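You operate a simulated robot arm through the tools that you are given. There is no shell and no other tool.

Carry out the task below with a simulated robot arm. There is one attempt and no reset: what you move stays moved.

## Task
Zero the tray scale and hold the 200 g steel weight's reading.
Fine: switch it on first; the weight stays in the tray. Set down upright: what you pick out.
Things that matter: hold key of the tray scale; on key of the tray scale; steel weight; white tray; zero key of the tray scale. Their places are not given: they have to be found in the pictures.

The check looks at the end state, three seconds after you hand in, the way a careful person would. Anything else that was tipped, shoved, dropped, spilled or broken makes it a failure.

## Robot
A 7-joint arm with a two-finger parallel gripper, fixed in place. Base frame: the origin is at the foot of the arm, x ahead of it, y to its left, z up; the work surface is at about z = 0.72. Units: m, degrees, N and s.
With the tool pointing down near the work surface it reaches from about 0.44 to 0.92 m from the base axis. Its first joint turns from -143.0 to 143.0 degrees. Payload 3 kg.
The tool frame sits at the grasp point between the pads (the TCP): z along the fingers, y along the line on which they close. The tips reach 0.03 m beyond it. Largest opening 0.094 m; finger width 0.028, thickness 0.01; the body of the gripper, 0.05 by 0.096 m, starts 0.055 m behind the TCP.
Orientation is told as [roll, pitch, yaw] about the base's x, y, z axes, in that order, counted from this pose: with the fingers straight down and closing along the base's y, the tool's x points along the base's -x, its y along +y and its z along -z.

## Interface
- The arm moves only by the tool nudge_tool. Its argument "moves" is a list of rows, each an object (a shift or turn left out is 0, a gripper value left out holds the last) with "slide": the shift along the tool's x, y, z in m, a list of three; "turn": the turn, a rotation vector about the tool's x, y, z in degrees, a list of three. In form: [{"slide": [x, y, z], "turn": [wx, wy, wz]}, ...]. A call has 1 to 20 rows; each row is the pose to reach, as a shift and turn from the pose commanded when the call began, along the tool's axes at that moment. "claw" is the finger opening in m, from 0 to 0.094, set as the call begins (left out, the last holds). Rows are played at 5 a second. More than 0.05 m and 8.6 degrees between two rows, or a gripper value outside its range, and nothing of the call is played. A pose out of reach is approached as far as the arm can. The call stops where the force on the tool passes 40 N (or 10 N more than at its start, if that is more) or the arm is blocked; 0.2 s more then pass. Each finger travels about 0.072 m/s and halts on what it meets, pressing with about 39 N; the grip force reading is that of the motor and also rises with nothing between the fingers. The clock runs only during rows and for 0.2 s after the last one: add rows that repeat a pose to give the fingers time. The reply holds the time, the measured pose of the TCP, the force on the tool along the base axes, the opening and the grip force, in the units named above and with some noise, with the torque about the TCP (base axes, N m) and any sound that the robot's microphone picked up.
- Cameras (640 x 400 px; columns grow to the right, rows downward): "scene" is fixed at [0.3999, 0.5011, 1.3633]; the picture's right is [-0.33, -0.94, 0.00], its down [-0.62, 0.22, -0.76] and it looks along [0.72, -0.25, -0.65] (base axes); focal length 218 px, centre (320, 200). "wrist" rides on the gripper at [0.076, 0.014, -0.103] in the tool frame; the picture's right is [-0.18, 0.98, 0.00], its down [-0.75, -0.14, -0.64] and it looks along [-0.63, -0.12, 0.77] (tool axes); focal length 243 px, centre (320, 200).
- snapshot(camera): a new picture of that camera. The clock stands still meanwhile.
- point_at(camera, pixels): there is no depth. For up to 12 entries [column, row, z] of the newest picture of that camera ("zoom" is the newest enlarged one), the place [x, y] in the base frame at which the ray of that pixel passes the height z, good to about 0.003 m. The clock stands still meanwhile.
- zoom(camera, box): a new picture of the part [left, top, right, bottom] of that camera's present view, enlarged. The clock stands still meanwhile.
- hand_in(): hands the job in; it is judged then, once.

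Unless the task says otherwise, let go and move clear before handing in.

The tools are called after "Emit:" by a JSON object that holds its "op" and its "data". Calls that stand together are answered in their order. nudge_tool: Moves the arm, as the interface text tells. Its arguments: {"type":"object","properties":{"moves":{"type":"array"},"claw":{"type":"number"}},"required":["moves"]} The other tools are called the same way: snapshot (camera) takes a picture; point_at (camera, pixels) gives the place at which the rays of pixels pass given heights; zoom (camera, box) takes an enlarged picture of a part of a camera's view; hand_in () hands the job in.

At the start:

```text
time_s: 0.0
tcp_pos: [0.6335, 0.1584, 1.2116]
tcp_rot: [0.0, 0.0, 0.1]
force: [-0.6, -0.4, 0.2]
wrist_torque: [-0.02, 0.01, 0.0]
finger_gap: 0.0941
gripper_force: 0.0
```

scene: 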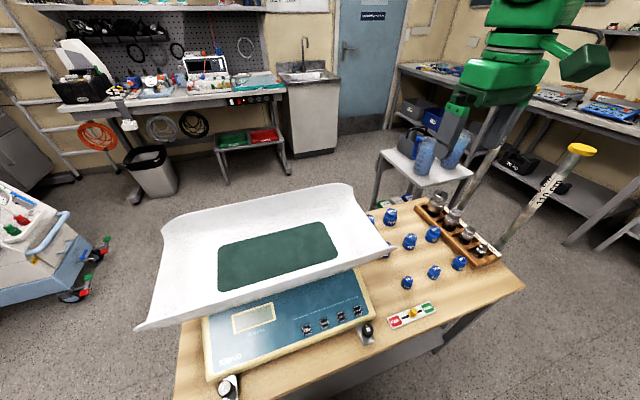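
wrist: 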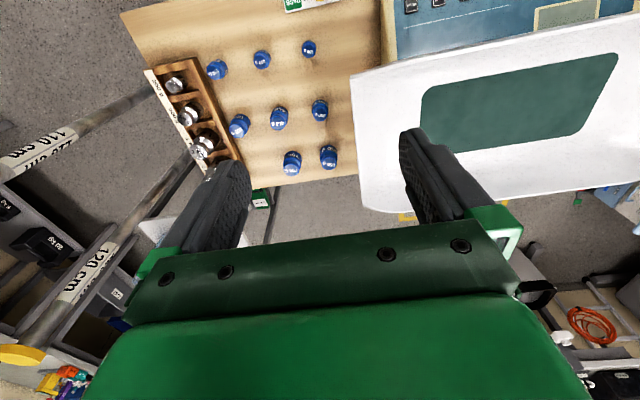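

The scene shows a tray scale with a white tray, keys near pixels (305-360, 310-330), a wooden rack of steel weights near (455, 225), and blue weights on the table. I'll zoom in on the keys, the rack and the switch near (412, 315).

Emit:
{"op": "zoom", "data": {"camera": "scene", "box": [200, 270, 400, 395]}}

Emit:
{"op": "zoom", "data": {"camera": "scene", "box": [370, 180, 530, 280]}}

Emit:
{"op": "zoom", "data": {"camera": "wrist", "box": [140, 0, 380, 150]}}

Emit:
{"op": "zoom", "data": {"camera": "wrist", "box": [140, 50, 260, 175]}}

Emit:
{"op": "zoom", "data": {"camera": "scene", "box": [360, 280, 460, 342]}}

```text
3.20 times, centred on (300, 332) of scene
```

zoom: 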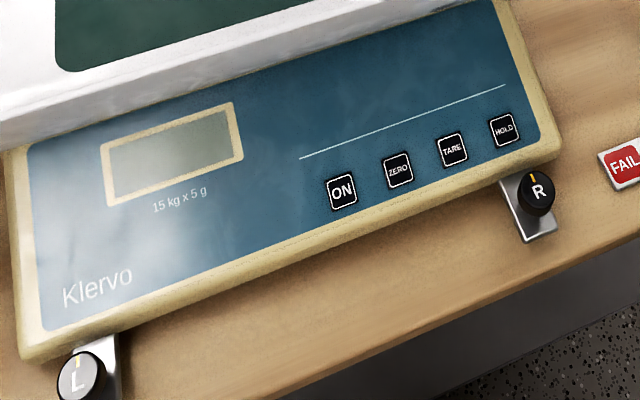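

```text
4.00 times, centred on (450, 230) of scene
```

zoom: 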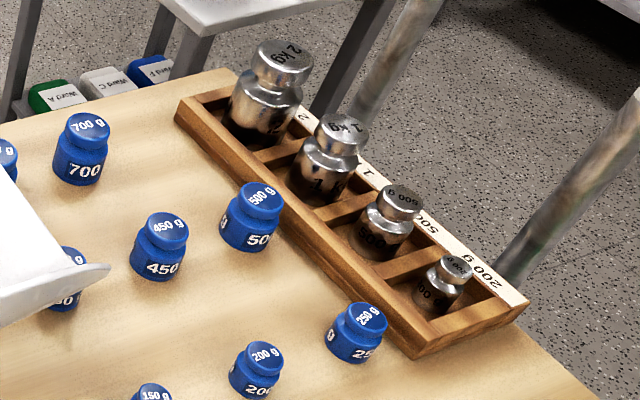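

```text
2.67 times, centred on (260, 75) of wrist
```

zoom: 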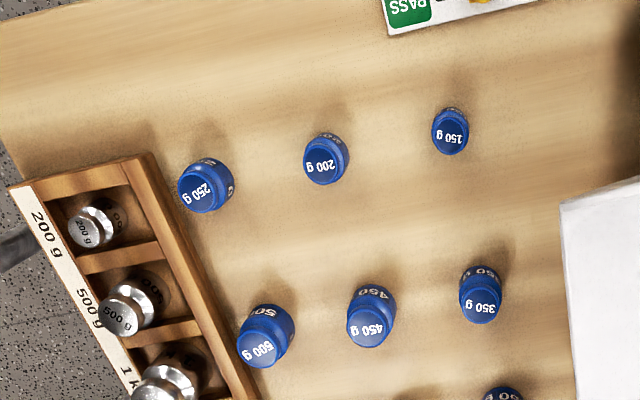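

```text
3.20 times, centred on (200, 112) of wrist
```

zoom: 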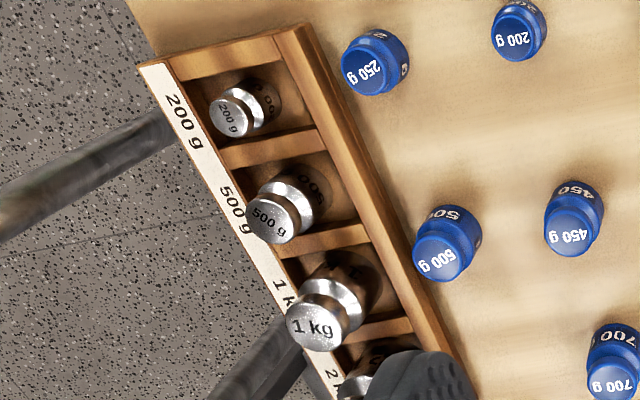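

```text
6.40 times, centred on (410, 311) of scene
```

zoom: 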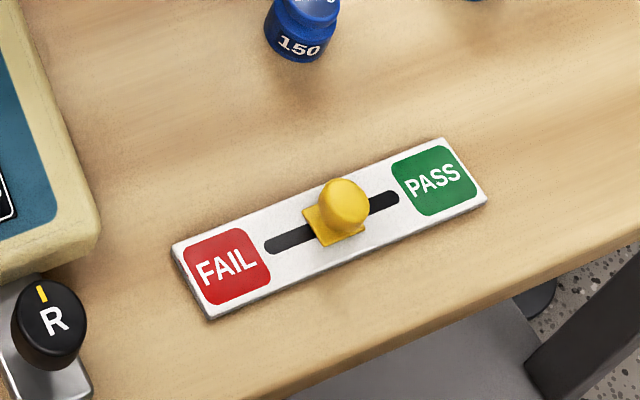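

The steel 200 g weight sits in the rack's near-end slot, at scene pixel ~(483, 248) and marked "200 g". The keys ON/ZERO/TARE/HOLD are in a row on the panel. I'll get rough positions for these at several heights.

Emit:
{"op": "point_at", "data": {"camera": "scene", "pixels": [[306.9, 329.5, 0.76], [324.5, 323, 0.76], [341.5, 316.5, 0.76], [357.5, 310.5, 0.76], [306.9, 329.5, 0.79], [357.5, 310.5, 0.79], [484, 246, 0.77], [478, 256, 0.73], [502, 260, 0.75], [475, 268, 0.72], [463, 266, 0.72], [412, 312, 0.74]]}}

Emit:
{"op": "point_at", "data": {"camera": "wrist", "pixels": [[173, 85, 0.77], [175, 83, 0.76], [145, 72, 0.75], [196, 58, 0.75], [240, 160, 0.75], [410, 5, 0.76], [437, 2, 0.76], [350, 75, 0.8], [362, 208, 0.8], [425, 95, 0.8], [610, 60, 0.8]]}}

Emit:
{"op": "zoom", "data": {"camera": "wrist", "box": [360, 0, 640, 175]}}

```text
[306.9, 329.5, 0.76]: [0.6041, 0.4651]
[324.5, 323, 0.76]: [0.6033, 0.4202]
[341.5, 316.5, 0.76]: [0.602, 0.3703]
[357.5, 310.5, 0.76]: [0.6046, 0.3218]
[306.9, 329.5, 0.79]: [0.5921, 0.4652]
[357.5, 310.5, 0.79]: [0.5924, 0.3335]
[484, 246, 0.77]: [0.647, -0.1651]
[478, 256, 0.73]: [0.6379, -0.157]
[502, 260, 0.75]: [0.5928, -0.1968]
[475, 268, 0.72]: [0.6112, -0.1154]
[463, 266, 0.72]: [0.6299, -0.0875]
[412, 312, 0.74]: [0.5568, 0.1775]
```

```text
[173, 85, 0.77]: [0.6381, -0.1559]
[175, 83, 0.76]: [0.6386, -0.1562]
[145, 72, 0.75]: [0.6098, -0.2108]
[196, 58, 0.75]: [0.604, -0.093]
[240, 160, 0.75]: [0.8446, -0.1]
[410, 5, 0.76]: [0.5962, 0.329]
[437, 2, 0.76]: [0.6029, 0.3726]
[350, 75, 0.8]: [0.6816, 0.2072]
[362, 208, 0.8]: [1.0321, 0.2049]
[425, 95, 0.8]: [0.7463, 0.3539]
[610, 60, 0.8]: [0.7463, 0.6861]
```

```text
2.29 times, centred on (500, 88) of wrist
```

zoom: 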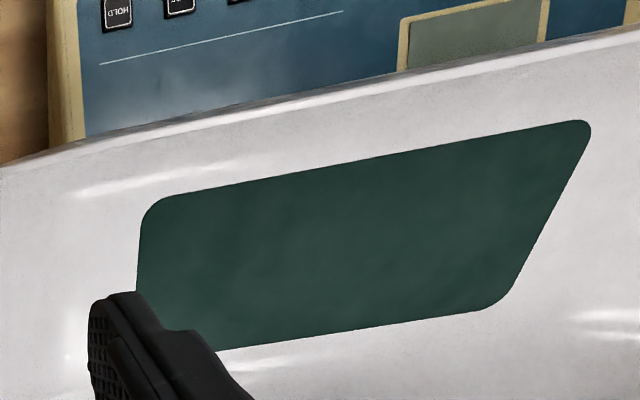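

Scene and wrist rays agree on the 200 g weight near (0.64, -0.157), and on keys near x≈0.60, y≈0.32–0.47, z≈0.76. I'll move the arm toward the panel side, staying high, for a closer look at the keys and the tray lip.

Emit:
{"op": "nudge_tool", "data": {"moves": [{"slide": [0.023, 0.03, 0.014]}, {"slide": [0.046, 0.06, 0.028]}, {"slide": [0.069, 0.09, 0.042]}, {"slide": [0.092, 0.12, 0.056]}, {"slide": [0.115, 0.15, 0.07]}, {"slide": [0.138, 0.18, 0.084]}, {"slide": [0.161, 0.21, 0.098]}, {"slide": [0.1835, 0.2416, 0.1116]}, {"slide": [0.1835, 0.2416, 0.1116]}], "claw": 0.0}}

Emit:
{"op": "snapshot", "data": {"camera": "wrist"}}

Emit:
{"op": "snapshot", "data": {"camera": "scene"}}

```text
time_s: 2.0
tcp_pos: [0.4501, 0.3976, 1.1028]
tcp_rot: [0.0, 0.0, 0.0]
force: [-0.4, -0.4, -0.8]
wrist_torque: [-0.01, -0.02, 0.04]
finger_gap: 0.0001
gripper_force: 33.3
```

```text
taken
```

wrist: 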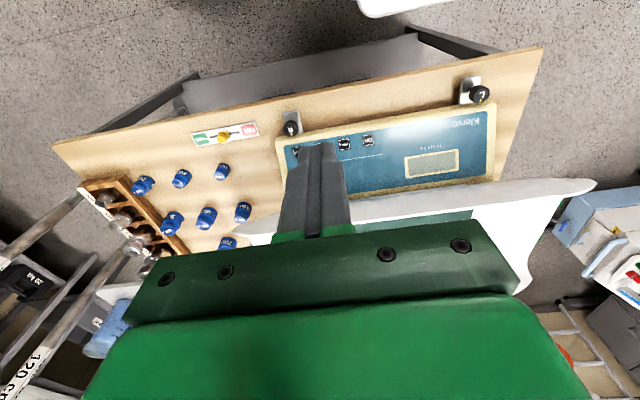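

```text
taken
```

scene: 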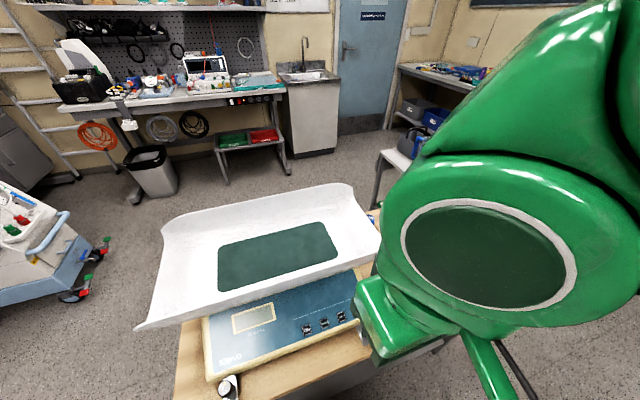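

The wrist picture shows the panel with keys near (310–370, 135–155), partly hidden by the fingers. I'll zoom there for the keys and tray lip, and compute their positions.

Emit:
{"op": "zoom", "data": {"camera": "wrist", "box": [270, 80, 510, 230]}}

Emit:
{"op": "zoom", "data": {"camera": "scene", "box": [190, 270, 390, 395]}}

```text
2.67 times, centred on (390, 155) of wrist
```

zoom: 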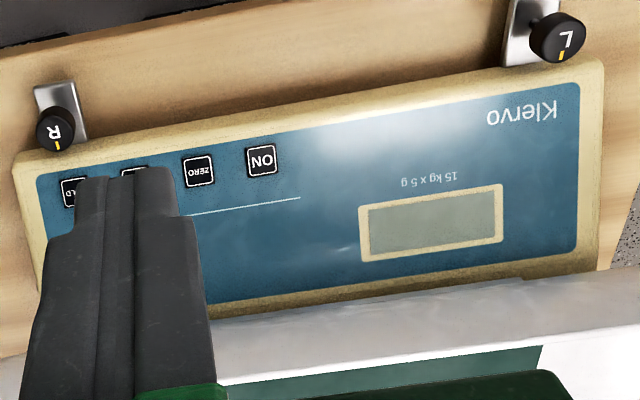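

```text
3.20 times, centred on (290, 332) of scene
```

zoom: 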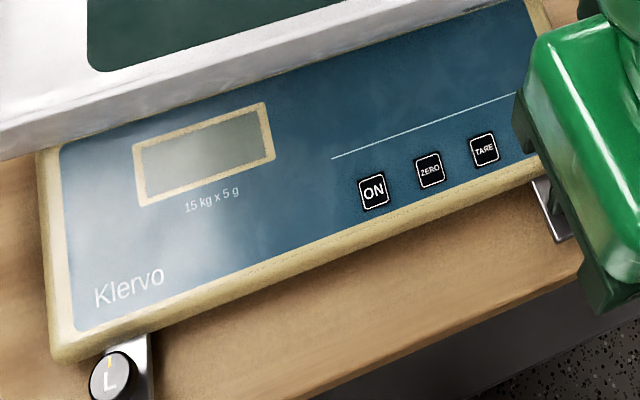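

ON is at wrist pixel (368.2, 140) and scene pixel (306.9, 329.4); ZERO is at wrist (344.6, 143.8) and scene (324.4, 323.1). I'll intersect these rays at several heights to find the key height.

Emit:
{"op": "point_at", "data": {"camera": "wrist", "pixels": [[368.2, 140, 0.74], [368.2, 140, 0.77], [368.2, 140, 0.8], [344.6, 143.8, 0.74], [344.6, 143.8, 0.77], [344.6, 143.8, 0.8], [297.4, 152.4, 0.74], [297.4, 152.4, 0.77], [297.4, 152.4, 0.8], [478, 201, 0.82], [478, 201, 0.86], [478, 201, 0.9]]}}

Emit:
{"op": "point_at", "data": {"camera": "scene", "pixels": [[306.9, 329.4, 0.74], [306.9, 329.4, 0.77], [306.9, 329.4, 0.8], [324.4, 323.1, 0.74], [324.4, 323.1, 0.77], [324.4, 323.1, 0.8], [357.5, 310.5, 0.74], [357.5, 310.5, 0.77], [357.5, 310.5, 0.8], [137, 329, 0.8], [137, 329, 0.85], [137, 329, 0.9]]}}

```text
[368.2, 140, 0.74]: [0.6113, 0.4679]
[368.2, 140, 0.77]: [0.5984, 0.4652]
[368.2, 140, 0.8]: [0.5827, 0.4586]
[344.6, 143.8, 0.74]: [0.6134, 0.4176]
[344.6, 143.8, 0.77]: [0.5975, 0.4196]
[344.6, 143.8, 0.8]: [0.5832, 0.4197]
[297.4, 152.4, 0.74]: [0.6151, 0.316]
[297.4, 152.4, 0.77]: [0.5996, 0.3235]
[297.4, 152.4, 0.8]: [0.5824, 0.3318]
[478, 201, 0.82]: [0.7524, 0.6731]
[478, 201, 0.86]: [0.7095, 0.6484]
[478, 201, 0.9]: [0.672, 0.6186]
```

```text
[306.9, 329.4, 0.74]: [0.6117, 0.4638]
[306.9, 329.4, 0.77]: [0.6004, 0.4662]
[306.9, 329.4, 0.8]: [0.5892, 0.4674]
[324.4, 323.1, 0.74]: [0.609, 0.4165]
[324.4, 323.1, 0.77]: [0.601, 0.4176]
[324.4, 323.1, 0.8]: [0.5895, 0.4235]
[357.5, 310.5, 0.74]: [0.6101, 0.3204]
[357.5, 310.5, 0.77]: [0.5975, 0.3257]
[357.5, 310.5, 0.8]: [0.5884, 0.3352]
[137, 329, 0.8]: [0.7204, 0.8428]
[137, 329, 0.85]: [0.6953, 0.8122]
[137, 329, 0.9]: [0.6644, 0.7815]
```

The rays put the keys near z≈0.76–0.77 at x≈0.60, with ON y≈0.465, ZERO y≈0.419 and HOLD y≈0.323. Next I'll triangulate the tray's corners and front edge, since the gripper has to stay clear of them.

Emit:
{"op": "point_at", "data": {"camera": "wrist", "pixels": [[595, 182, 0.8], [595, 182, 0.85], [595, 182, 0.9], [595, 182, 0.95], [400, 198, 0.8], [400, 198, 0.85], [400, 198, 0.9], [400, 198, 0.95]]}}

Emit:
{"op": "point_at", "data": {"camera": "scene", "pixels": [[137, 329, 0.8], [137, 329, 0.85], [137, 329, 0.9], [137, 329, 0.95], [270, 299, 0.8], [270, 299, 0.85], [270, 299, 0.9], [393, 249, 0.8], [393, 249, 0.85], [393, 249, 0.9], [352, 185, 0.9], [165, 218, 0.9]]}}

Emit:
{"op": "zoom", "data": {"camera": "scene", "box": [130, 170, 410, 345]}}

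```text
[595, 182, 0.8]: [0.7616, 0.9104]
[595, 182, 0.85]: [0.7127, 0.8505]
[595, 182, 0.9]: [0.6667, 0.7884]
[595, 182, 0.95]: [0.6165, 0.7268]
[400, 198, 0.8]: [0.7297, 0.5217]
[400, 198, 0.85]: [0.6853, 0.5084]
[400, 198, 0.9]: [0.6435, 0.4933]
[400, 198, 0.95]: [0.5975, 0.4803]
```

```text
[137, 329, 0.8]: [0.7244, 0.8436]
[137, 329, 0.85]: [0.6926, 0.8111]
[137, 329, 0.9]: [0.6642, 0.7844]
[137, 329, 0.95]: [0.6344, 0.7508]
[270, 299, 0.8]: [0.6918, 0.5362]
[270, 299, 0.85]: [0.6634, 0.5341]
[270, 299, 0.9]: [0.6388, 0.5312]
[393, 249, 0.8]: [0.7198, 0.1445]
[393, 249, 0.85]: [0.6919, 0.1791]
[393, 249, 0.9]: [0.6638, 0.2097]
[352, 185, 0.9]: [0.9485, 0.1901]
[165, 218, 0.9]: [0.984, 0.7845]
```

```text
2.29 times, centred on (270, 258) of scene
```

zoom: 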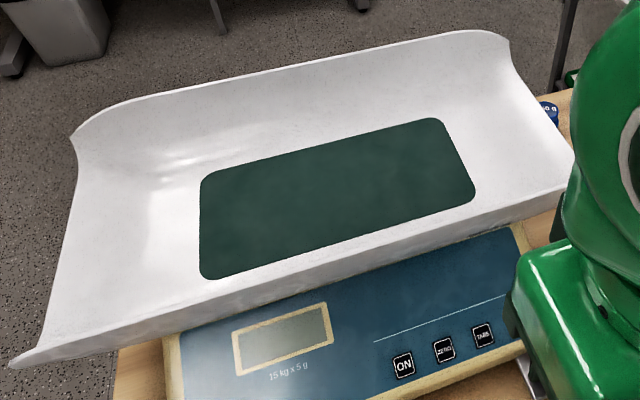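

The tray's front corners triangulate to about (0.66, 0.79, 0.90) and (0.66, 0.20, 0.895), so its lip is only ~0.04–0.06 m behind the keys. I'll lean the gripper body 20° toward the base, away from the tray, and come above the ON key.

Emit:
{"op": "nudge_tool", "data": {"moves": [{"slide": [-0.021, 0.0096, 0.029], "turn": [0, -2.9, 0]}, {"slide": [-0.042, 0.0193, 0.058], "turn": [0, -5.7, 0]}, {"slide": [-0.063, 0.0289, 0.087], "turn": [0, -8.6, 0]}, {"slide": [-0.084, 0.0385, 0.116], "turn": [0, -11.4, 0]}, {"slide": [-0.106, 0.0481, 0.145], "turn": [0, -14.3, 0]}, {"slide": [-0.127, 0.0578, 0.174], "turn": [0, -17.1, 0]}, {"slide": [-0.148, 0.0674, 0.2028], "turn": [0, -20, 0]}, {"slide": [-0.148, 0.0674, 0.2028], "turn": [0, -20, 0]}], "claw": 0.0}}

Emit:
{"op": "snapshot", "data": {"camera": "wrist"}}

Emit:
{"op": "snapshot", "data": {"camera": "scene"}}

```text
time_s: 3.8
tcp_pos: [0.5989, 0.4681, 0.8952]
tcp_rot: [0.0, -20.0, -0.1]
force: [-0.1, -0.8, 0.6]
wrist_torque: [0.03, 0.0, 0.02]
finger_gap: 0.0
gripper_force: 33.1
```

```text
taken
```

wrist: 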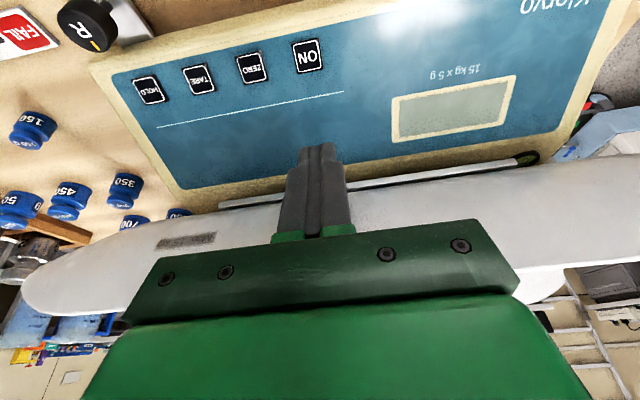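

```text
taken
```

scene: 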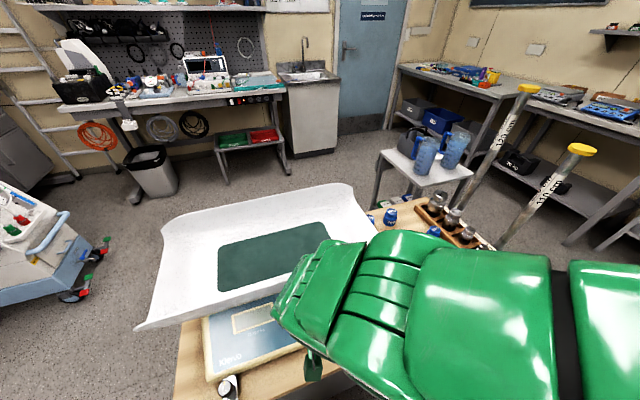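

With the panel fully in view, ON is at wrist (307, 56), ZERO (252, 67), TARE (199, 79) and HOLD (149, 90). I'll compute positions from this close view and zoom in on the keys.

Emit:
{"op": "point_at", "data": {"camera": "wrist", "pixels": [[307, 56, 0.75], [307, 56, 0.765], [307, 56, 0.78], [252, 67, 0.765], [199, 79, 0.765], [149, 90, 0.765], [149, 90, 0.75], [149, 90, 0.78], [90, 65, 0.76], [182, 198, 0.78], [182, 198, 0.76], [318, 148, 0.86]]}}

Emit:
{"op": "zoom", "data": {"camera": "wrist", "box": [120, 20, 360, 170]}}

Emit:
{"op": "zoom", "data": {"camera": "scene", "box": [200, 270, 400, 395]}}

```text
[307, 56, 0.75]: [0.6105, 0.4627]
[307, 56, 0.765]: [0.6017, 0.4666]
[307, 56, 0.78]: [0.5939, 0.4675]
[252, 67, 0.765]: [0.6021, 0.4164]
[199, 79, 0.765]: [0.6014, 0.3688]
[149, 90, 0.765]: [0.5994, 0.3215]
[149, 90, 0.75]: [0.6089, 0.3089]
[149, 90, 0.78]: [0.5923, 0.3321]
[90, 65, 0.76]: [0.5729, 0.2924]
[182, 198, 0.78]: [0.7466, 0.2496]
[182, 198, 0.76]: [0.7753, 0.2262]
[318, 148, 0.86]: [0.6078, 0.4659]
```

```text
2.67 times, centred on (240, 95) of wrist
```

zoom: 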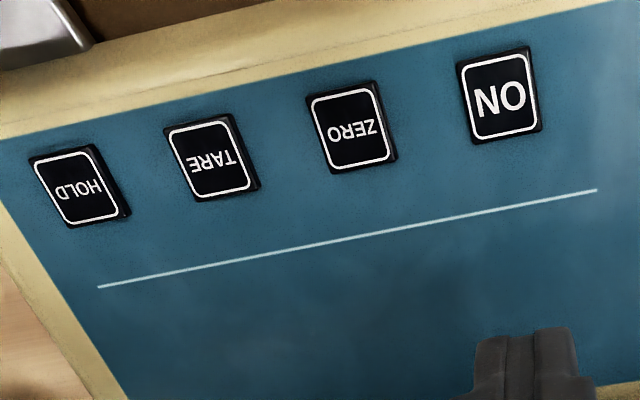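

```text
3.20 times, centred on (300, 332) of scene
```

zoom: 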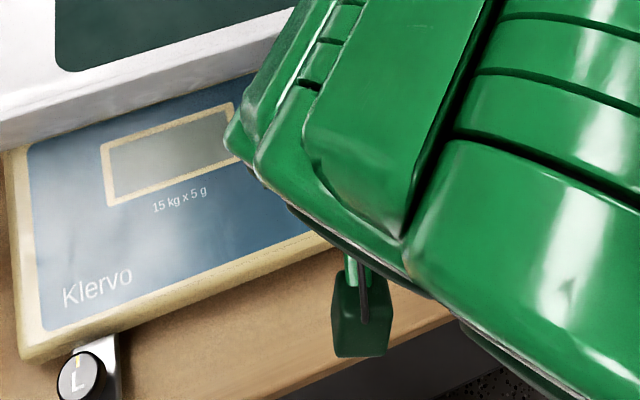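

Keys protrude slightly from the panel and are ~22 mm wide; combining views puts ON at about (0.601, 0.466, 0.768) and the fingertips are narrow. I'll descend to hover just above ON (TCP z≈0.812).

Emit:
{"op": "nudge_tool", "data": {"moves": [{"slide": [0.008, -0.0005, 0.02]}, {"slide": [0.016, -0.001, 0.04]}, {"slide": [0.0235, -0.0015, 0.06]}, {"slide": [0.0303, -0.002, 0.0775]}, {"slide": [0.0303, -0.002, 0.0775]}]}}

Emit:
{"op": "snapshot", "data": {"camera": "wrist"}}

Emit:
{"op": "snapshot", "data": {"camera": "scene"}}

```text
time_s: 5.0
tcp_pos: [0.5957, 0.465, 0.813]
tcp_rot: [0.0, -20.0, 0.0]
force: [-0.5, -1.2, 0.0]
wrist_torque: [0.02, -0.01, -0.02]
finger_gap: 0.0
gripper_force: 33.7
```

```text
taken
```

wrist: 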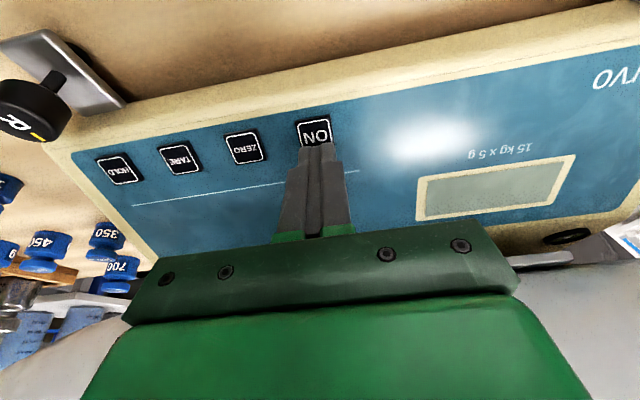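

```text
taken
```

scene: 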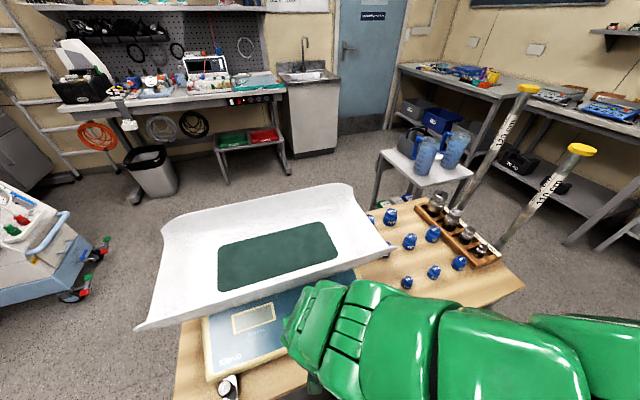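

The fingertips hover just above the ON key at (317, 150), with the key's centre at about (315, 133). I'll compare their positions at their own heights.

Emit:
{"op": "point_at", "data": {"camera": "wrist", "pixels": [[315, 133, 0.768], [317, 148, 0.785], [317, 148, 0.78], [244, 148, 0.768], [118, 170, 0.768], [315, 133, 0.76], [118, 170, 0.76]]}}

Emit:
{"op": "zoom", "data": {"camera": "wrist", "box": [240, 90, 400, 190]}}

```text
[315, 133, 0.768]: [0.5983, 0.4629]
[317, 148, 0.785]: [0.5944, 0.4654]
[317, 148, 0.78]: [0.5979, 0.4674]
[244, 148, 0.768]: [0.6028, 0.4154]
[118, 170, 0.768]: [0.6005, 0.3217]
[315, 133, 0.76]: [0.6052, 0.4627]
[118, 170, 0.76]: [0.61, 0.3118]
```

```text
4.00 times, centred on (320, 140) of wrist
```

zoom: 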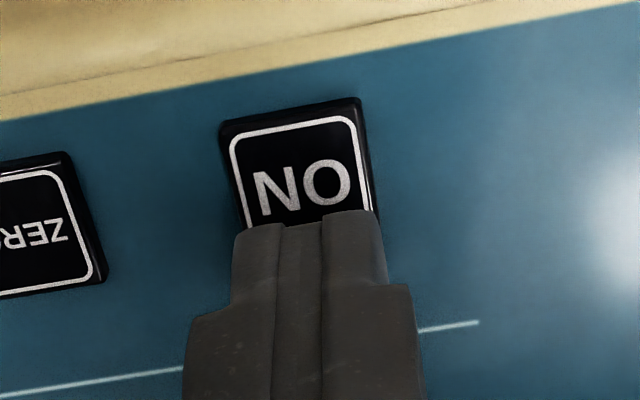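

The tips sit just in front of the ON key's centre, so straight down with +3 mm in x will land on the key. I'll descend in small steps and watch the force.

Emit:
{"op": "nudge_tool", "data": {"moves": [{"slide": [-0.0012, -0.001, 0.0057]}, {"slide": [-0.0002, -0.001, 0.0085]}, {"slide": [0.0005, -0.001, 0.0104]}, {"slide": [0.0008, -0.001, 0.0113]}]}}

```text
time_s: 6.0
tcp_pos: [0.5993, 0.4642, 0.8045]
tcp_rot: [0.0, -20.0, 0.0]
force: [0.2, 2.2, 4.6]
wrist_torque: [-0.01, -0.01, 0.0]
finger_gap: 0.0
gripper_force: 33.0
heard: click
```

A click was heard with about 4.6 N at z=0.8045, so ON seems pressed. I'll lift off now and look at the display.

Emit:
{"op": "nudge_tool", "data": {"moves": [{"slide": [-0.0017, 0, -0.0047]}, {"slide": [-0.0051, 0, -0.0141]}, {"slide": [-0.0085, 0, -0.0235]}, {"slide": [-0.0085, 0, -0.0235]}]}}

Emit:
{"op": "zoom", "data": {"camera": "wrist", "box": [400, 80, 640, 230]}}

Emit:
{"op": "snapshot", "data": {"camera": "wrist"}}

Emit:
{"op": "zoom", "data": {"camera": "scene", "box": [200, 290, 300, 352]}}

```text
time_s: 7.0
tcp_pos: [0.5995, 0.4657, 0.829]
tcp_rot: [0.0, -20.1, -0.1]
force: [-0.1, -0.5, 0.1]
wrist_torque: [0.03, -0.01, 0.01]
finger_gap: 0.0
gripper_force: 32.5
```

```text
2.67 times, centred on (520, 155) of wrist
```

zoom: 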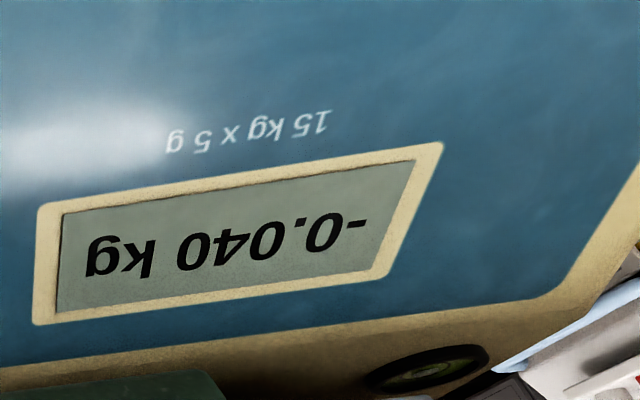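

```text
taken
```

wrist: 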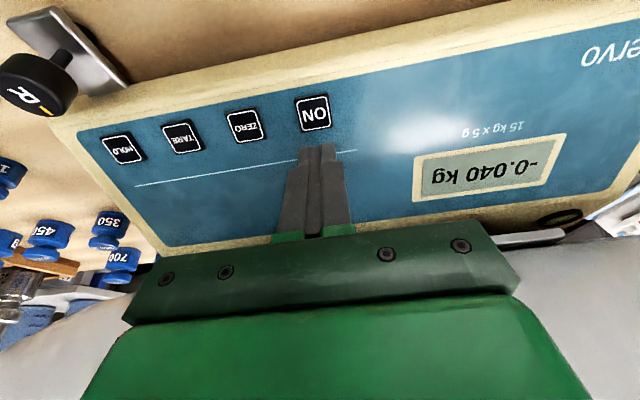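

```text
6.40 times, centred on (250, 321) of scene
```

zoom: 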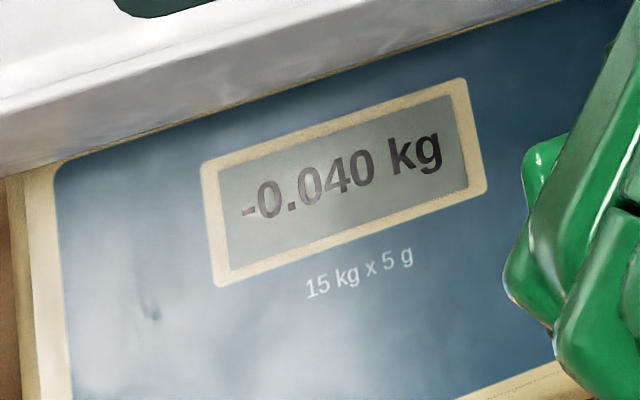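

The scale is on and shows -0.040 kg with an empty tray, so it needs zeroing. I'll shift 48 mm toward ZERO at hover height and press to the same depth.

Emit:
{"op": "nudge_tool", "data": {"moves": [{"slide": [0, -0.024, 0]}, {"slide": [0, -0.048, 0]}, {"slide": [0, -0.048, 0]}]}}

Emit:
{"op": "zoom", "data": {"camera": "wrist", "box": [240, 80, 400, 180]}}

```text
time_s: 7.8
tcp_pos: [0.5995, 0.4164, 0.8276]
tcp_rot: [0.0, -20.0, 0.0]
force: [-0.7, 0.9, -0.2]
wrist_torque: [-0.01, 0.01, 0.06]
finger_gap: 0.0
gripper_force: 33.3
```

```text
4.00 times, centred on (320, 130) of wrist
```

zoom: 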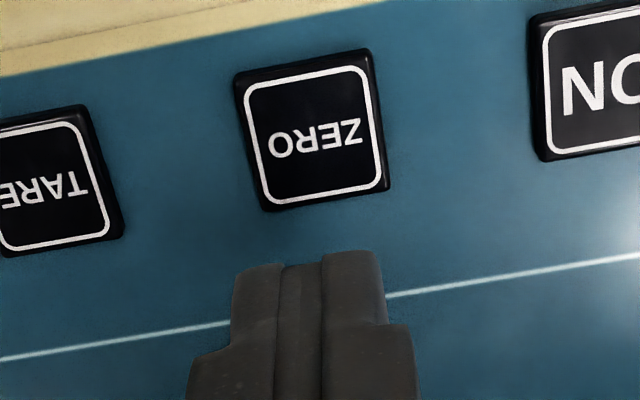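

The tips are in line with the ZERO key, whose centre is at zoom (312, 130), just as they were for ON. I'll press to the same depth.

Emit:
{"op": "nudge_tool", "data": {"moves": [{"slide": [0.0044, 0, 0.0122]}, {"slide": [0.0068, 0, 0.0188]}, {"slide": [0.0078, 0, 0.0216]}, {"slide": [0.0085, 0, 0.0235]}]}}

```text
time_s: 8.8
tcp_pos: [0.5999, 0.4168, 0.8051]
tcp_rot: [0.1, -20.0, 0.0]
force: [0.8, 1.2, 2.5]
wrist_torque: [0.01, -0.04, 0.03]
finger_gap: 0.0
gripper_force: 33.0
heard: click
```

A click was heard on ZERO. I'll lift off and read the display.

Emit:
{"op": "nudge_tool", "data": {"moves": [{"slide": [-0.0017, 0, -0.0047]}, {"slide": [-0.0051, 0, -0.0141]}, {"slide": [-0.0085, 0, -0.0235]}, {"slide": [-0.012, 0, -0.033]}, {"slide": [-0.012, 0, -0.033]}]}}

Emit:
{"op": "snapshot", "data": {"camera": "wrist"}}

Emit:
{"op": "zoom", "data": {"camera": "scene", "box": [200, 290, 300, 352]}}

```text
time_s: 10.0
tcp_pos: [0.6008, 0.4163, 0.8381]
tcp_rot: [-0.1, -19.9, 0.0]
force: [0.2, 0.3, -0.3]
wrist_torque: [0.0, 0.0, 0.01]
finger_gap: 0.0
gripper_force: 32.7
```

```text
taken
```

wrist: 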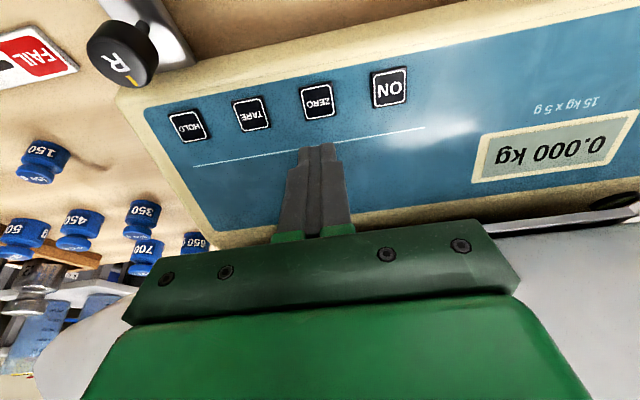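

```text
6.40 times, centred on (250, 321) of scene
```

zoom: 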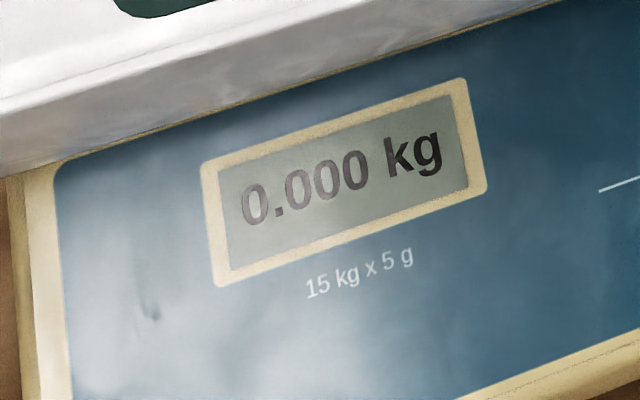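

The display reads 0.000 kg, so zeroing worked. Now I'll retreat up and back, straighten the tool, and swing over to look at the rack.

Emit:
{"op": "nudge_tool", "data": {"moves": [{"slide": [0.0114, 0, -0.0419], "turn": [0, 5, 0]}, {"slide": [0.0227, 0, -0.0839], "turn": [0, 10, 0]}, {"slide": [0.0341, 0, -0.1258], "turn": [0, 15, 0]}, {"slide": [0.0454, 0, -0.1677], "turn": [0, 20, 0]}, {"slide": [0.0454, -0.045, -0.1677], "turn": [0, 20, 0]}, {"slide": [0.0454, -0.09, -0.1677], "turn": [0, 20, 0]}, {"slide": [0.0454, -0.135, -0.1677], "turn": [0, 20, 0]}, {"slide": [0.0454, -0.18, -0.1677], "turn": [0, 20, 0]}, {"slide": [0.0454, -0.225, -0.1677], "turn": [0, 20, 0]}, {"slide": [0.0454, -0.27, -0.1677], "turn": [0, 20, 0]}, {"slide": [0.0454, -0.315, -0.1677], "turn": [0, 20, 0]}, {"slide": [0.0454, -0.36, -0.1677], "turn": [0, 20, 0]}, {"slide": [0.0454, -0.405, -0.1677], "turn": [0, 20, 0]}, {"slide": [0.0454, -0.45, -0.1677], "turn": [0, 20, 0]}, {"slide": [0.0454, -0.495, -0.1677], "turn": [0, 20, 0]}, {"slide": [0.0454, -0.54, -0.1677], "turn": [0, 20, 0]}, {"slide": [0.0454, -0.566, -0.1677], "turn": [0, 20, 0]}, {"slide": [0.0454, -0.566, -0.1677], "turn": [0, 20, 0]}]}}

Emit:
{"op": "snapshot", "data": {"camera": "wrist"}}

Emit:
{"op": "snapshot", "data": {"camera": "scene"}}

```text
time_s: 13.8
tcp_pos: [0.5007, -0.1489, 0.9805]
tcp_rot: [0.0, 0.0, -0.1]
force: [0.8, 0.3, 0.9]
wrist_torque: [0.03, -0.02, 0.02]
finger_gap: 0.0
gripper_force: 32.8
```

```text
taken
```

wrist: 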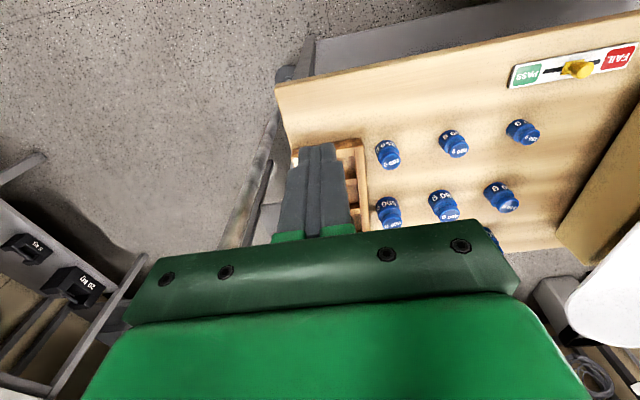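

```text
taken
```

scene: 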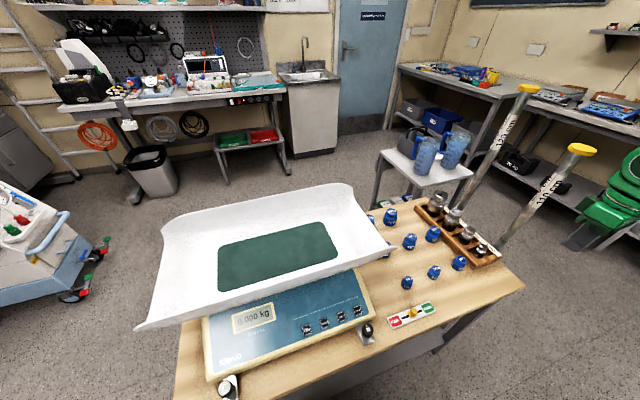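

The closed fingers hide the 200 g weight near wrist (320, 170). I'll open the claw to see between them.

Emit:
{"op": "nudge_tool", "data": {"moves": [{"slide": [0, 0, 0]}, {"slide": [0, 0, 0]}, {"slide": [0, 0, 0]}, {"slide": [0, 0, 0]}], "claw": 0.08}}

Emit:
{"op": "zoom", "data": {"camera": "wrist", "box": [240, 110, 432, 230]}}

Emit:
{"op": "snapshot", "data": {"camera": "wrist"}}

Emit:
{"op": "zoom", "data": {"camera": "scene", "box": [440, 210, 520, 260]}}

```text
time_s: 14.8
tcp_pos: [0.5014, -0.1503, 0.9798]
tcp_rot: [0.0, 0.1, -0.1]
force: [0.4, 1.0, 0.3]
wrist_torque: [-0.02, -0.01, -0.01]
finger_gap: 0.0802
gripper_force: 0.0
```

```text
3.33 times, centred on (336, 170) of wrist
```

zoom: 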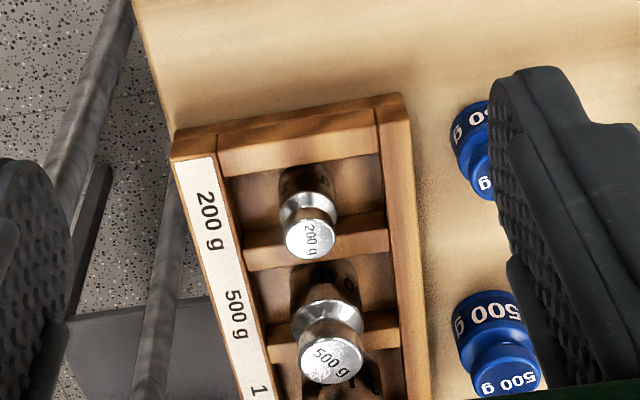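

```text
taken
```

wrist: 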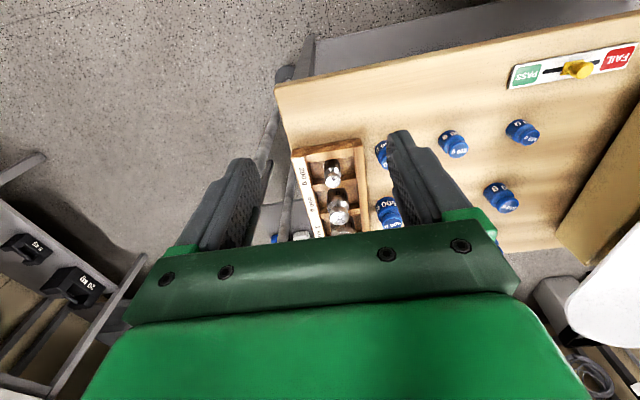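

```text
8.00 times, centred on (480, 235) of scene
```

zoom: 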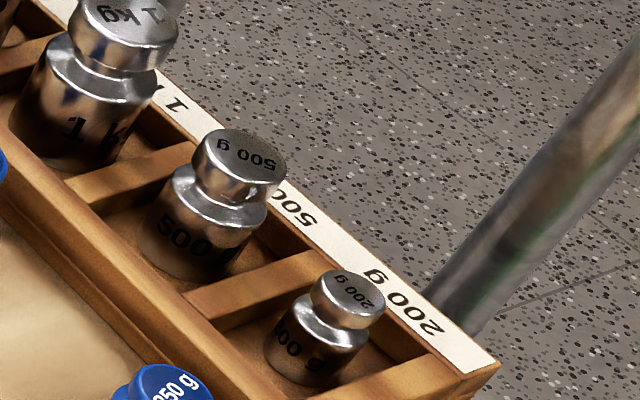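

The 200 g knob's top is at wrist (332.7, 181.4) and scene (484.1, 246.6). I'll triangulate it, along with the rack's rails and dividers.

Emit:
{"op": "point_at", "data": {"camera": "wrist", "pixels": [[332.7, 181.4, 0.75], [332.7, 181.4, 0.77], [332.7, 181.4, 0.79], [324.6, 180.5, 0.78], [340.5, 181.5, 0.78], [308, 161, 0.75], [355, 147, 0.75], [315, 190, 0.75], [357, 180, 0.75], [305, 153, 0.74], [354, 144, 0.74]]}}

Emit:
{"op": "point_at", "data": {"camera": "scene", "pixels": [[484.1, 246.6, 0.75], [484.1, 246.6, 0.77], [484.1, 246.6, 0.79], [479, 256, 0.73], [479, 256, 0.74], [493.5, 254, 0.75], [464, 248, 0.75], [501, 258, 0.75], [487, 248, 0.75]]}}

```text
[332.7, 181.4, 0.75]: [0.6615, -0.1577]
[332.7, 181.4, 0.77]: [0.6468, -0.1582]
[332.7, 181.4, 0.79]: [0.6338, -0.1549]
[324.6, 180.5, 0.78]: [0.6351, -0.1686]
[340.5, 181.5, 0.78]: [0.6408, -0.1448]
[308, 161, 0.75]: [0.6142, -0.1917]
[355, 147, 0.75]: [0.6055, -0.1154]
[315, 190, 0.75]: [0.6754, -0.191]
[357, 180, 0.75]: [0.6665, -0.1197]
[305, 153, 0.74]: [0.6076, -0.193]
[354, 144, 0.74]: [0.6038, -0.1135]
```

```text
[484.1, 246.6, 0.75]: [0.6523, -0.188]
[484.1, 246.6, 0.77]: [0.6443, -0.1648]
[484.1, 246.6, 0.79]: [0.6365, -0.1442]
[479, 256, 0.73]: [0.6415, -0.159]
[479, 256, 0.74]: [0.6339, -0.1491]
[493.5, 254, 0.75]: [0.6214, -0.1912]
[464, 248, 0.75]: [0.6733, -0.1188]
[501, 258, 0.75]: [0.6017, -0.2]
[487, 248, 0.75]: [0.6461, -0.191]
```

The knob's top triangulates to about (0.642, -0.157, 0.777). Two tall yellow-capped poles stand near the table's right edge, at scene (582, 149) and (528, 88), so I'll locate them before swinging the arm down there.

Emit:
{"op": "point_at", "data": {"camera": "scene", "pixels": [[582, 149, 1.1], [582, 149, 1.2], [528, 88, 1.1], [528, 88, 1.2], [500, 245, 0.7], [500, 245, 0.6], [475, 200, 0.7], [470, 205, 0.7]]}}

Emit:
{"op": "zoom", "data": {"camera": "scene", "box": [440, 70, 640, 260]}}

Emit:
{"op": "point_at", "data": {"camera": "wrist", "pixels": [[270, 150, 0.7], [270, 150, 0.8], [255, 190, 0.8], [255, 190, 0.9], [255, 190, 1.0], [240, 235, 0.9], [240, 235, 1.0]]}}

```text
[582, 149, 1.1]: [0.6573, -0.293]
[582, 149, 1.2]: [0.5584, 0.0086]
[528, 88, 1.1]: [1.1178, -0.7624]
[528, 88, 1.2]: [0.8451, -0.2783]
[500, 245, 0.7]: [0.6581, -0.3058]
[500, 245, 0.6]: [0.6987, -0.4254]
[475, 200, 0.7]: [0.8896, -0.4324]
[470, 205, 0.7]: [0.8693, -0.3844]
```

```text
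2.11 times, centred on (540, 165) of scene
```

zoom: 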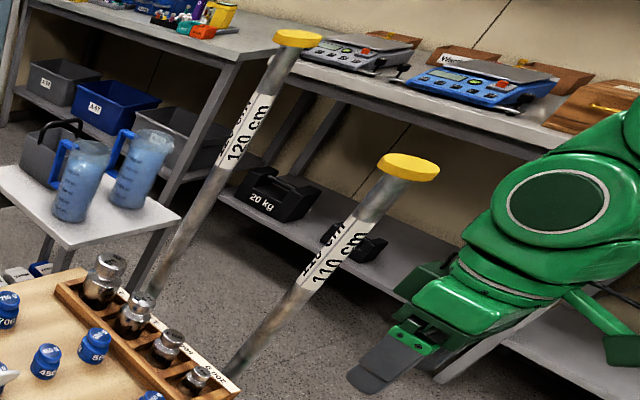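

```text
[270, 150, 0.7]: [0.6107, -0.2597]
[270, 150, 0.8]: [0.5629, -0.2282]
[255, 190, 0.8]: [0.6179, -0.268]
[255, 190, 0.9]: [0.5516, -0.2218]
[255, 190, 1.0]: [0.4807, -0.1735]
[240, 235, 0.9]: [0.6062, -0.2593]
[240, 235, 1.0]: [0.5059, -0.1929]
```

Pole 1 stands near (0.66, -0.30) and is 1.10 m tall, and pole 2 near (0.85, -0.28), so I'll stay at y ≥ -0.16 with the tool vertical. I'll move to hover above the 200 g weight for a close look.

Emit:
{"op": "nudge_tool", "data": {"moves": [{"slide": [-0.028, -0.0013, 0.02]}, {"slide": [-0.056, -0.0026, 0.04]}, {"slide": [-0.084, -0.0039, 0.06]}, {"slide": [-0.112, -0.0052, 0.08]}, {"slide": [-0.1406, -0.0067, 0.0998]}, {"slide": [-0.1406, -0.0067, 0.0998]}]}}

Emit:
{"op": "snapshot", "data": {"camera": "wrist"}}

Emit:
{"op": "snapshot", "data": {"camera": "scene"}}

```text
time_s: 16.2
tcp_pos: [0.6392, -0.1553, 0.8786]
tcp_rot: [0.0, 0.1, 0.0]
force: [0.1, -0.1, -0.3]
wrist_torque: [0.0, 0.01, 0.01]
finger_gap: 0.0798
gripper_force: 0.1
```

```text
taken
```

wrist: 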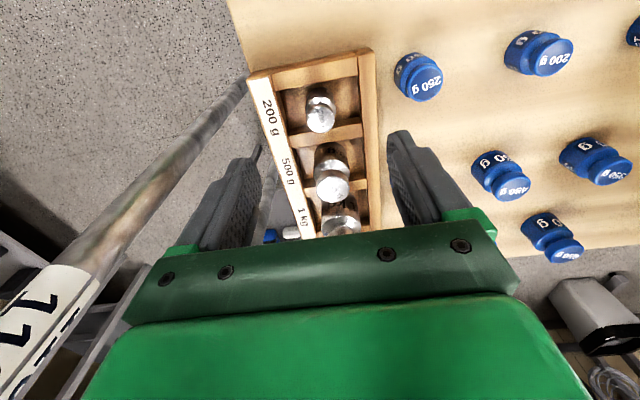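

```text
taken
```

scene: 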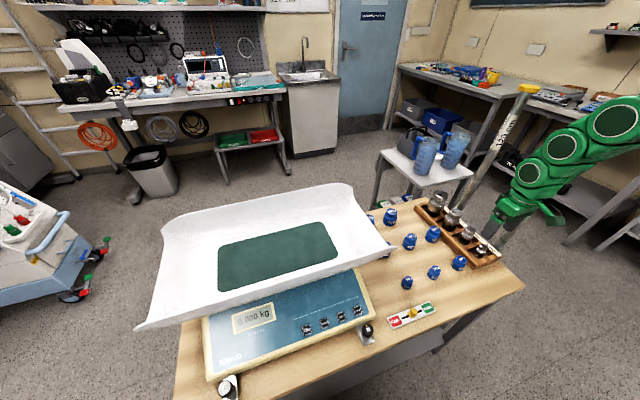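

The 200 g knob is now at wrist ~(320, 120), between and in front of the fingers. I'll zoom in to refine its position.

Emit:
{"op": "zoom", "data": {"camera": "wrist", "box": [240, 40, 400, 140]}}

Emit:
{"op": "zoom", "data": {"camera": "scene", "box": [440, 180, 560, 260]}}

```text
4.00 times, centred on (320, 90) of wrist
```

zoom: 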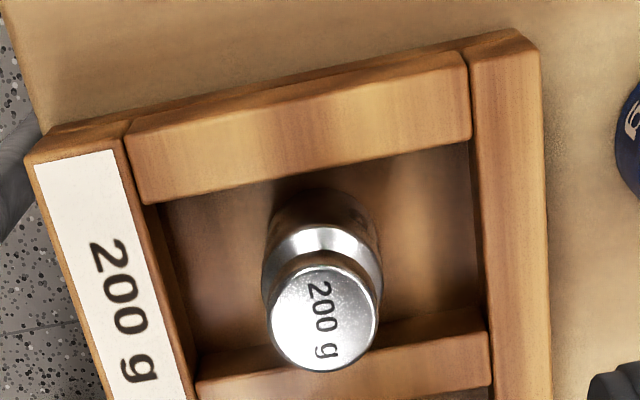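

```text
5.00 times, centred on (500, 220) of scene
```

zoom: 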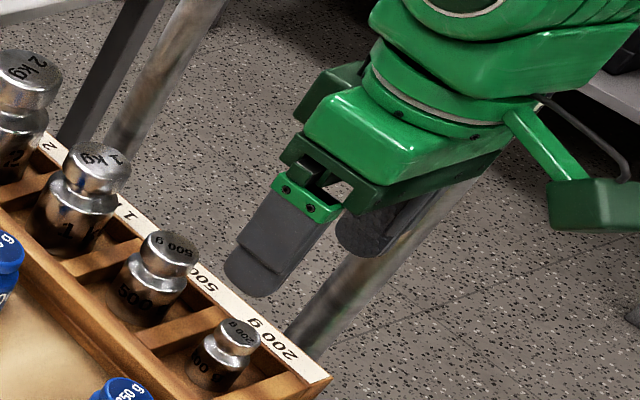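

The knob's top centre is at wrist (320.75, 119.5). I'll get its position at the estimated top height, plus the slot's inner edges.

Emit:
{"op": "point_at", "data": {"camera": "wrist", "pixels": [[320.75, 119.5, 0.77], [320.75, 119.5, 0.777], [320.75, 119.5, 0.785], [307.5, 118, 0.777], [334.5, 120, 0.777], [280, 90, 0.75], [285, 120, 0.75], [359, 90, 0.75], [362, 115, 0.75], [318, 83, 0.75], [318, 131, 0.75], [320, 98, 0.76]]}}

Emit:
{"op": "point_at", "data": {"camera": "scene", "pixels": [[488, 246.5, 0.77], [487.8, 246.4, 0.777], [484, 246.6, 0.777], [484, 246.6, 0.785]]}}

```text
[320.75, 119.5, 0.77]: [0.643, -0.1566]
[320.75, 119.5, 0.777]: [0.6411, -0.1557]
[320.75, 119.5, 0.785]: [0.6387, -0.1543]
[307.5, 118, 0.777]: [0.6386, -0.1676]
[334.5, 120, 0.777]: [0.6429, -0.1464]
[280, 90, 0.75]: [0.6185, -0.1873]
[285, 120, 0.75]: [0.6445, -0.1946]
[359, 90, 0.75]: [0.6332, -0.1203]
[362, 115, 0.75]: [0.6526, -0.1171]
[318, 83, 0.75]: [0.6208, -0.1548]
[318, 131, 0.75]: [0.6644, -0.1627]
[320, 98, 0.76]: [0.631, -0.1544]
```

```text
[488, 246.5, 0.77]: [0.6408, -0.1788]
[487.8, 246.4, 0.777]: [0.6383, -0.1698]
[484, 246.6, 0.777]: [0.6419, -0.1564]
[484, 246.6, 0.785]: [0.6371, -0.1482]
```

The weight's axis is at (0.641, -0.156), centred in the slot (rails at y ≈ -0.194 and -0.117, dividers at x ≈ 0.62 and 0.664). I'll narrow the claw to 46 mm, so the fingers fit between rails and weight, and descend until the tips are just inside the slot.

Emit:
{"op": "nudge_tool", "data": {"moves": [{"slide": [-0.0018, -0.0006, 0]}, {"slide": [-0.0018, -0.0006, 0]}, {"slide": [-0.0018, -0.0006, 0.025]}, {"slide": [-0.0018, -0.0006, 0.05]}, {"slide": [-0.0018, -0.0006, 0.065]}, {"slide": [-0.0018, -0.0006, 0.065]}], "claw": 0.046}}

Emit:
{"op": "snapshot", "data": {"camera": "wrist"}}

Emit:
{"op": "zoom", "data": {"camera": "scene", "box": [436, 180, 564, 260]}}

```text
time_s: 17.6
tcp_pos: [0.6423, -0.1569, 0.8135]
tcp_rot: [0.0, 0.2, 0.0]
force: [1.0, -0.6, 0.1]
wrist_torque: [-0.01, 0.01, -0.01]
finger_gap: 0.0458
gripper_force: 0.0
```

```text
taken
```

wrist: 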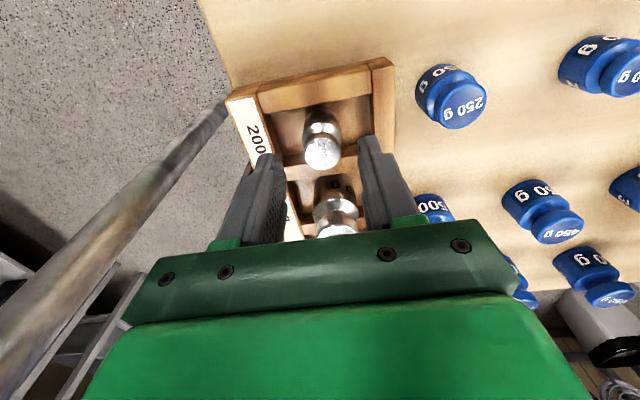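

```text
5.00 times, centred on (500, 220) of scene
```

zoom: 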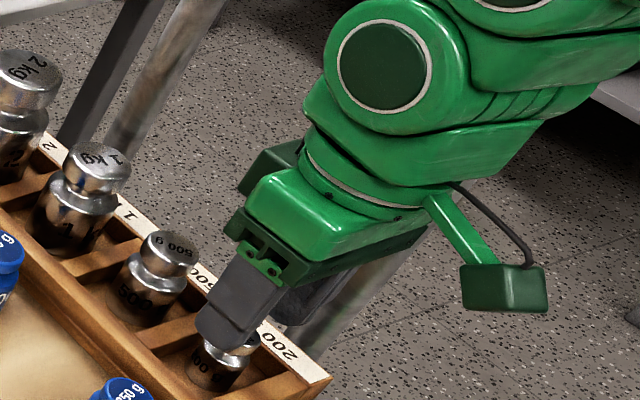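

The knob's top at wrist (322, 152) sits between the fingers. I'll confirm centring before the final descent.

Emit:
{"op": "point_at", "data": {"camera": "wrist", "pixels": [[322, 153, 0.777], [322, 153, 0.772], [272, 156, 0.785], [368, 138, 0.785], [308, 151, 0.777], [339, 152, 0.777]]}}

Emit:
{"op": "zoom", "data": {"camera": "wrist", "box": [240, 80, 400, 180]}}

```text
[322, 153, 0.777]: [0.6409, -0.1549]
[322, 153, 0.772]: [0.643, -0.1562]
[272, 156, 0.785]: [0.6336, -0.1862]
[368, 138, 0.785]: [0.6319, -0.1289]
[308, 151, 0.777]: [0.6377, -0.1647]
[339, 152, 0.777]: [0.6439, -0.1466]
```

```text
4.00 times, centred on (320, 130) of wrist
```

zoom: 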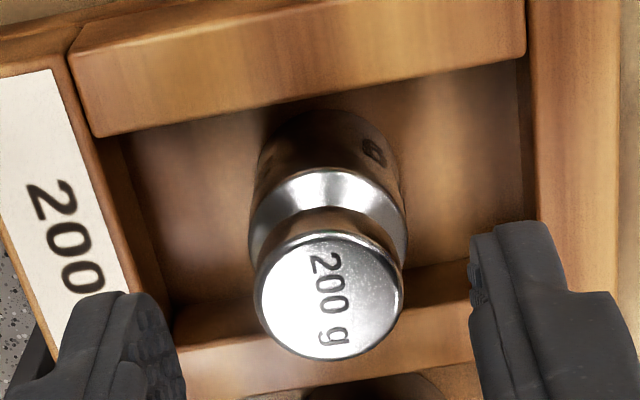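

The weight (knob ~24 mm, body ~28 mm) is centred between the fingers, with a few millimetres to spare on the rails. I'll shift +1 mm in y, narrow the claw to 42 mm, and descend the last 41 mm in small steps.

Emit:
{"op": "nudge_tool", "data": {"moves": [{"slide": [0.0006, 0.001, 0.005]}, {"slide": [0.0006, 0.001, 0.015]}, {"slide": [0.0006, 0.001, 0.025]}, {"slide": [0.0006, 0.001, 0.033]}, {"slide": [0.0006, 0.001, 0.038]}, {"slide": [0.0006, 0.001, 0.0415]}, {"slide": [0.0006, 0.001, 0.0415]}], "claw": 0.042}}

Emit:
{"op": "snapshot", "data": {"camera": "wrist"}}

Emit:
{"op": "zoom", "data": {"camera": "scene", "box": [436, 180, 564, 260]}}

```text
time_s: 19.2
tcp_pos: [0.642, -0.1559, 0.775]
tcp_rot: [0.0, 0.1, 0.1]
force: [1.0, 0.2, 0.2]
wrist_torque: [0.0, -0.03, -0.04]
finger_gap: 0.0422
gripper_force: 0.0
```

```text
taken
```

wrist: 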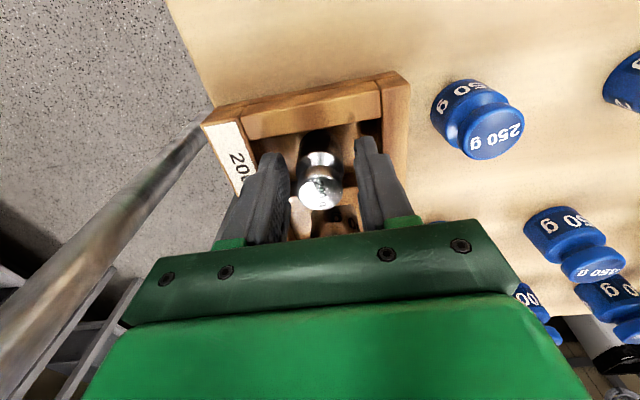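

```text
5.00 times, centred on (500, 220) of scene
```

zoom: 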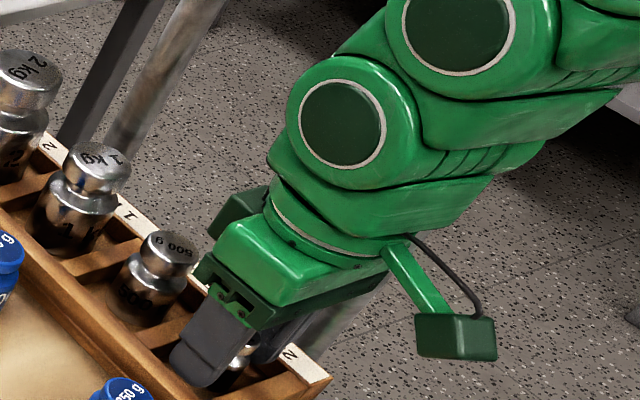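

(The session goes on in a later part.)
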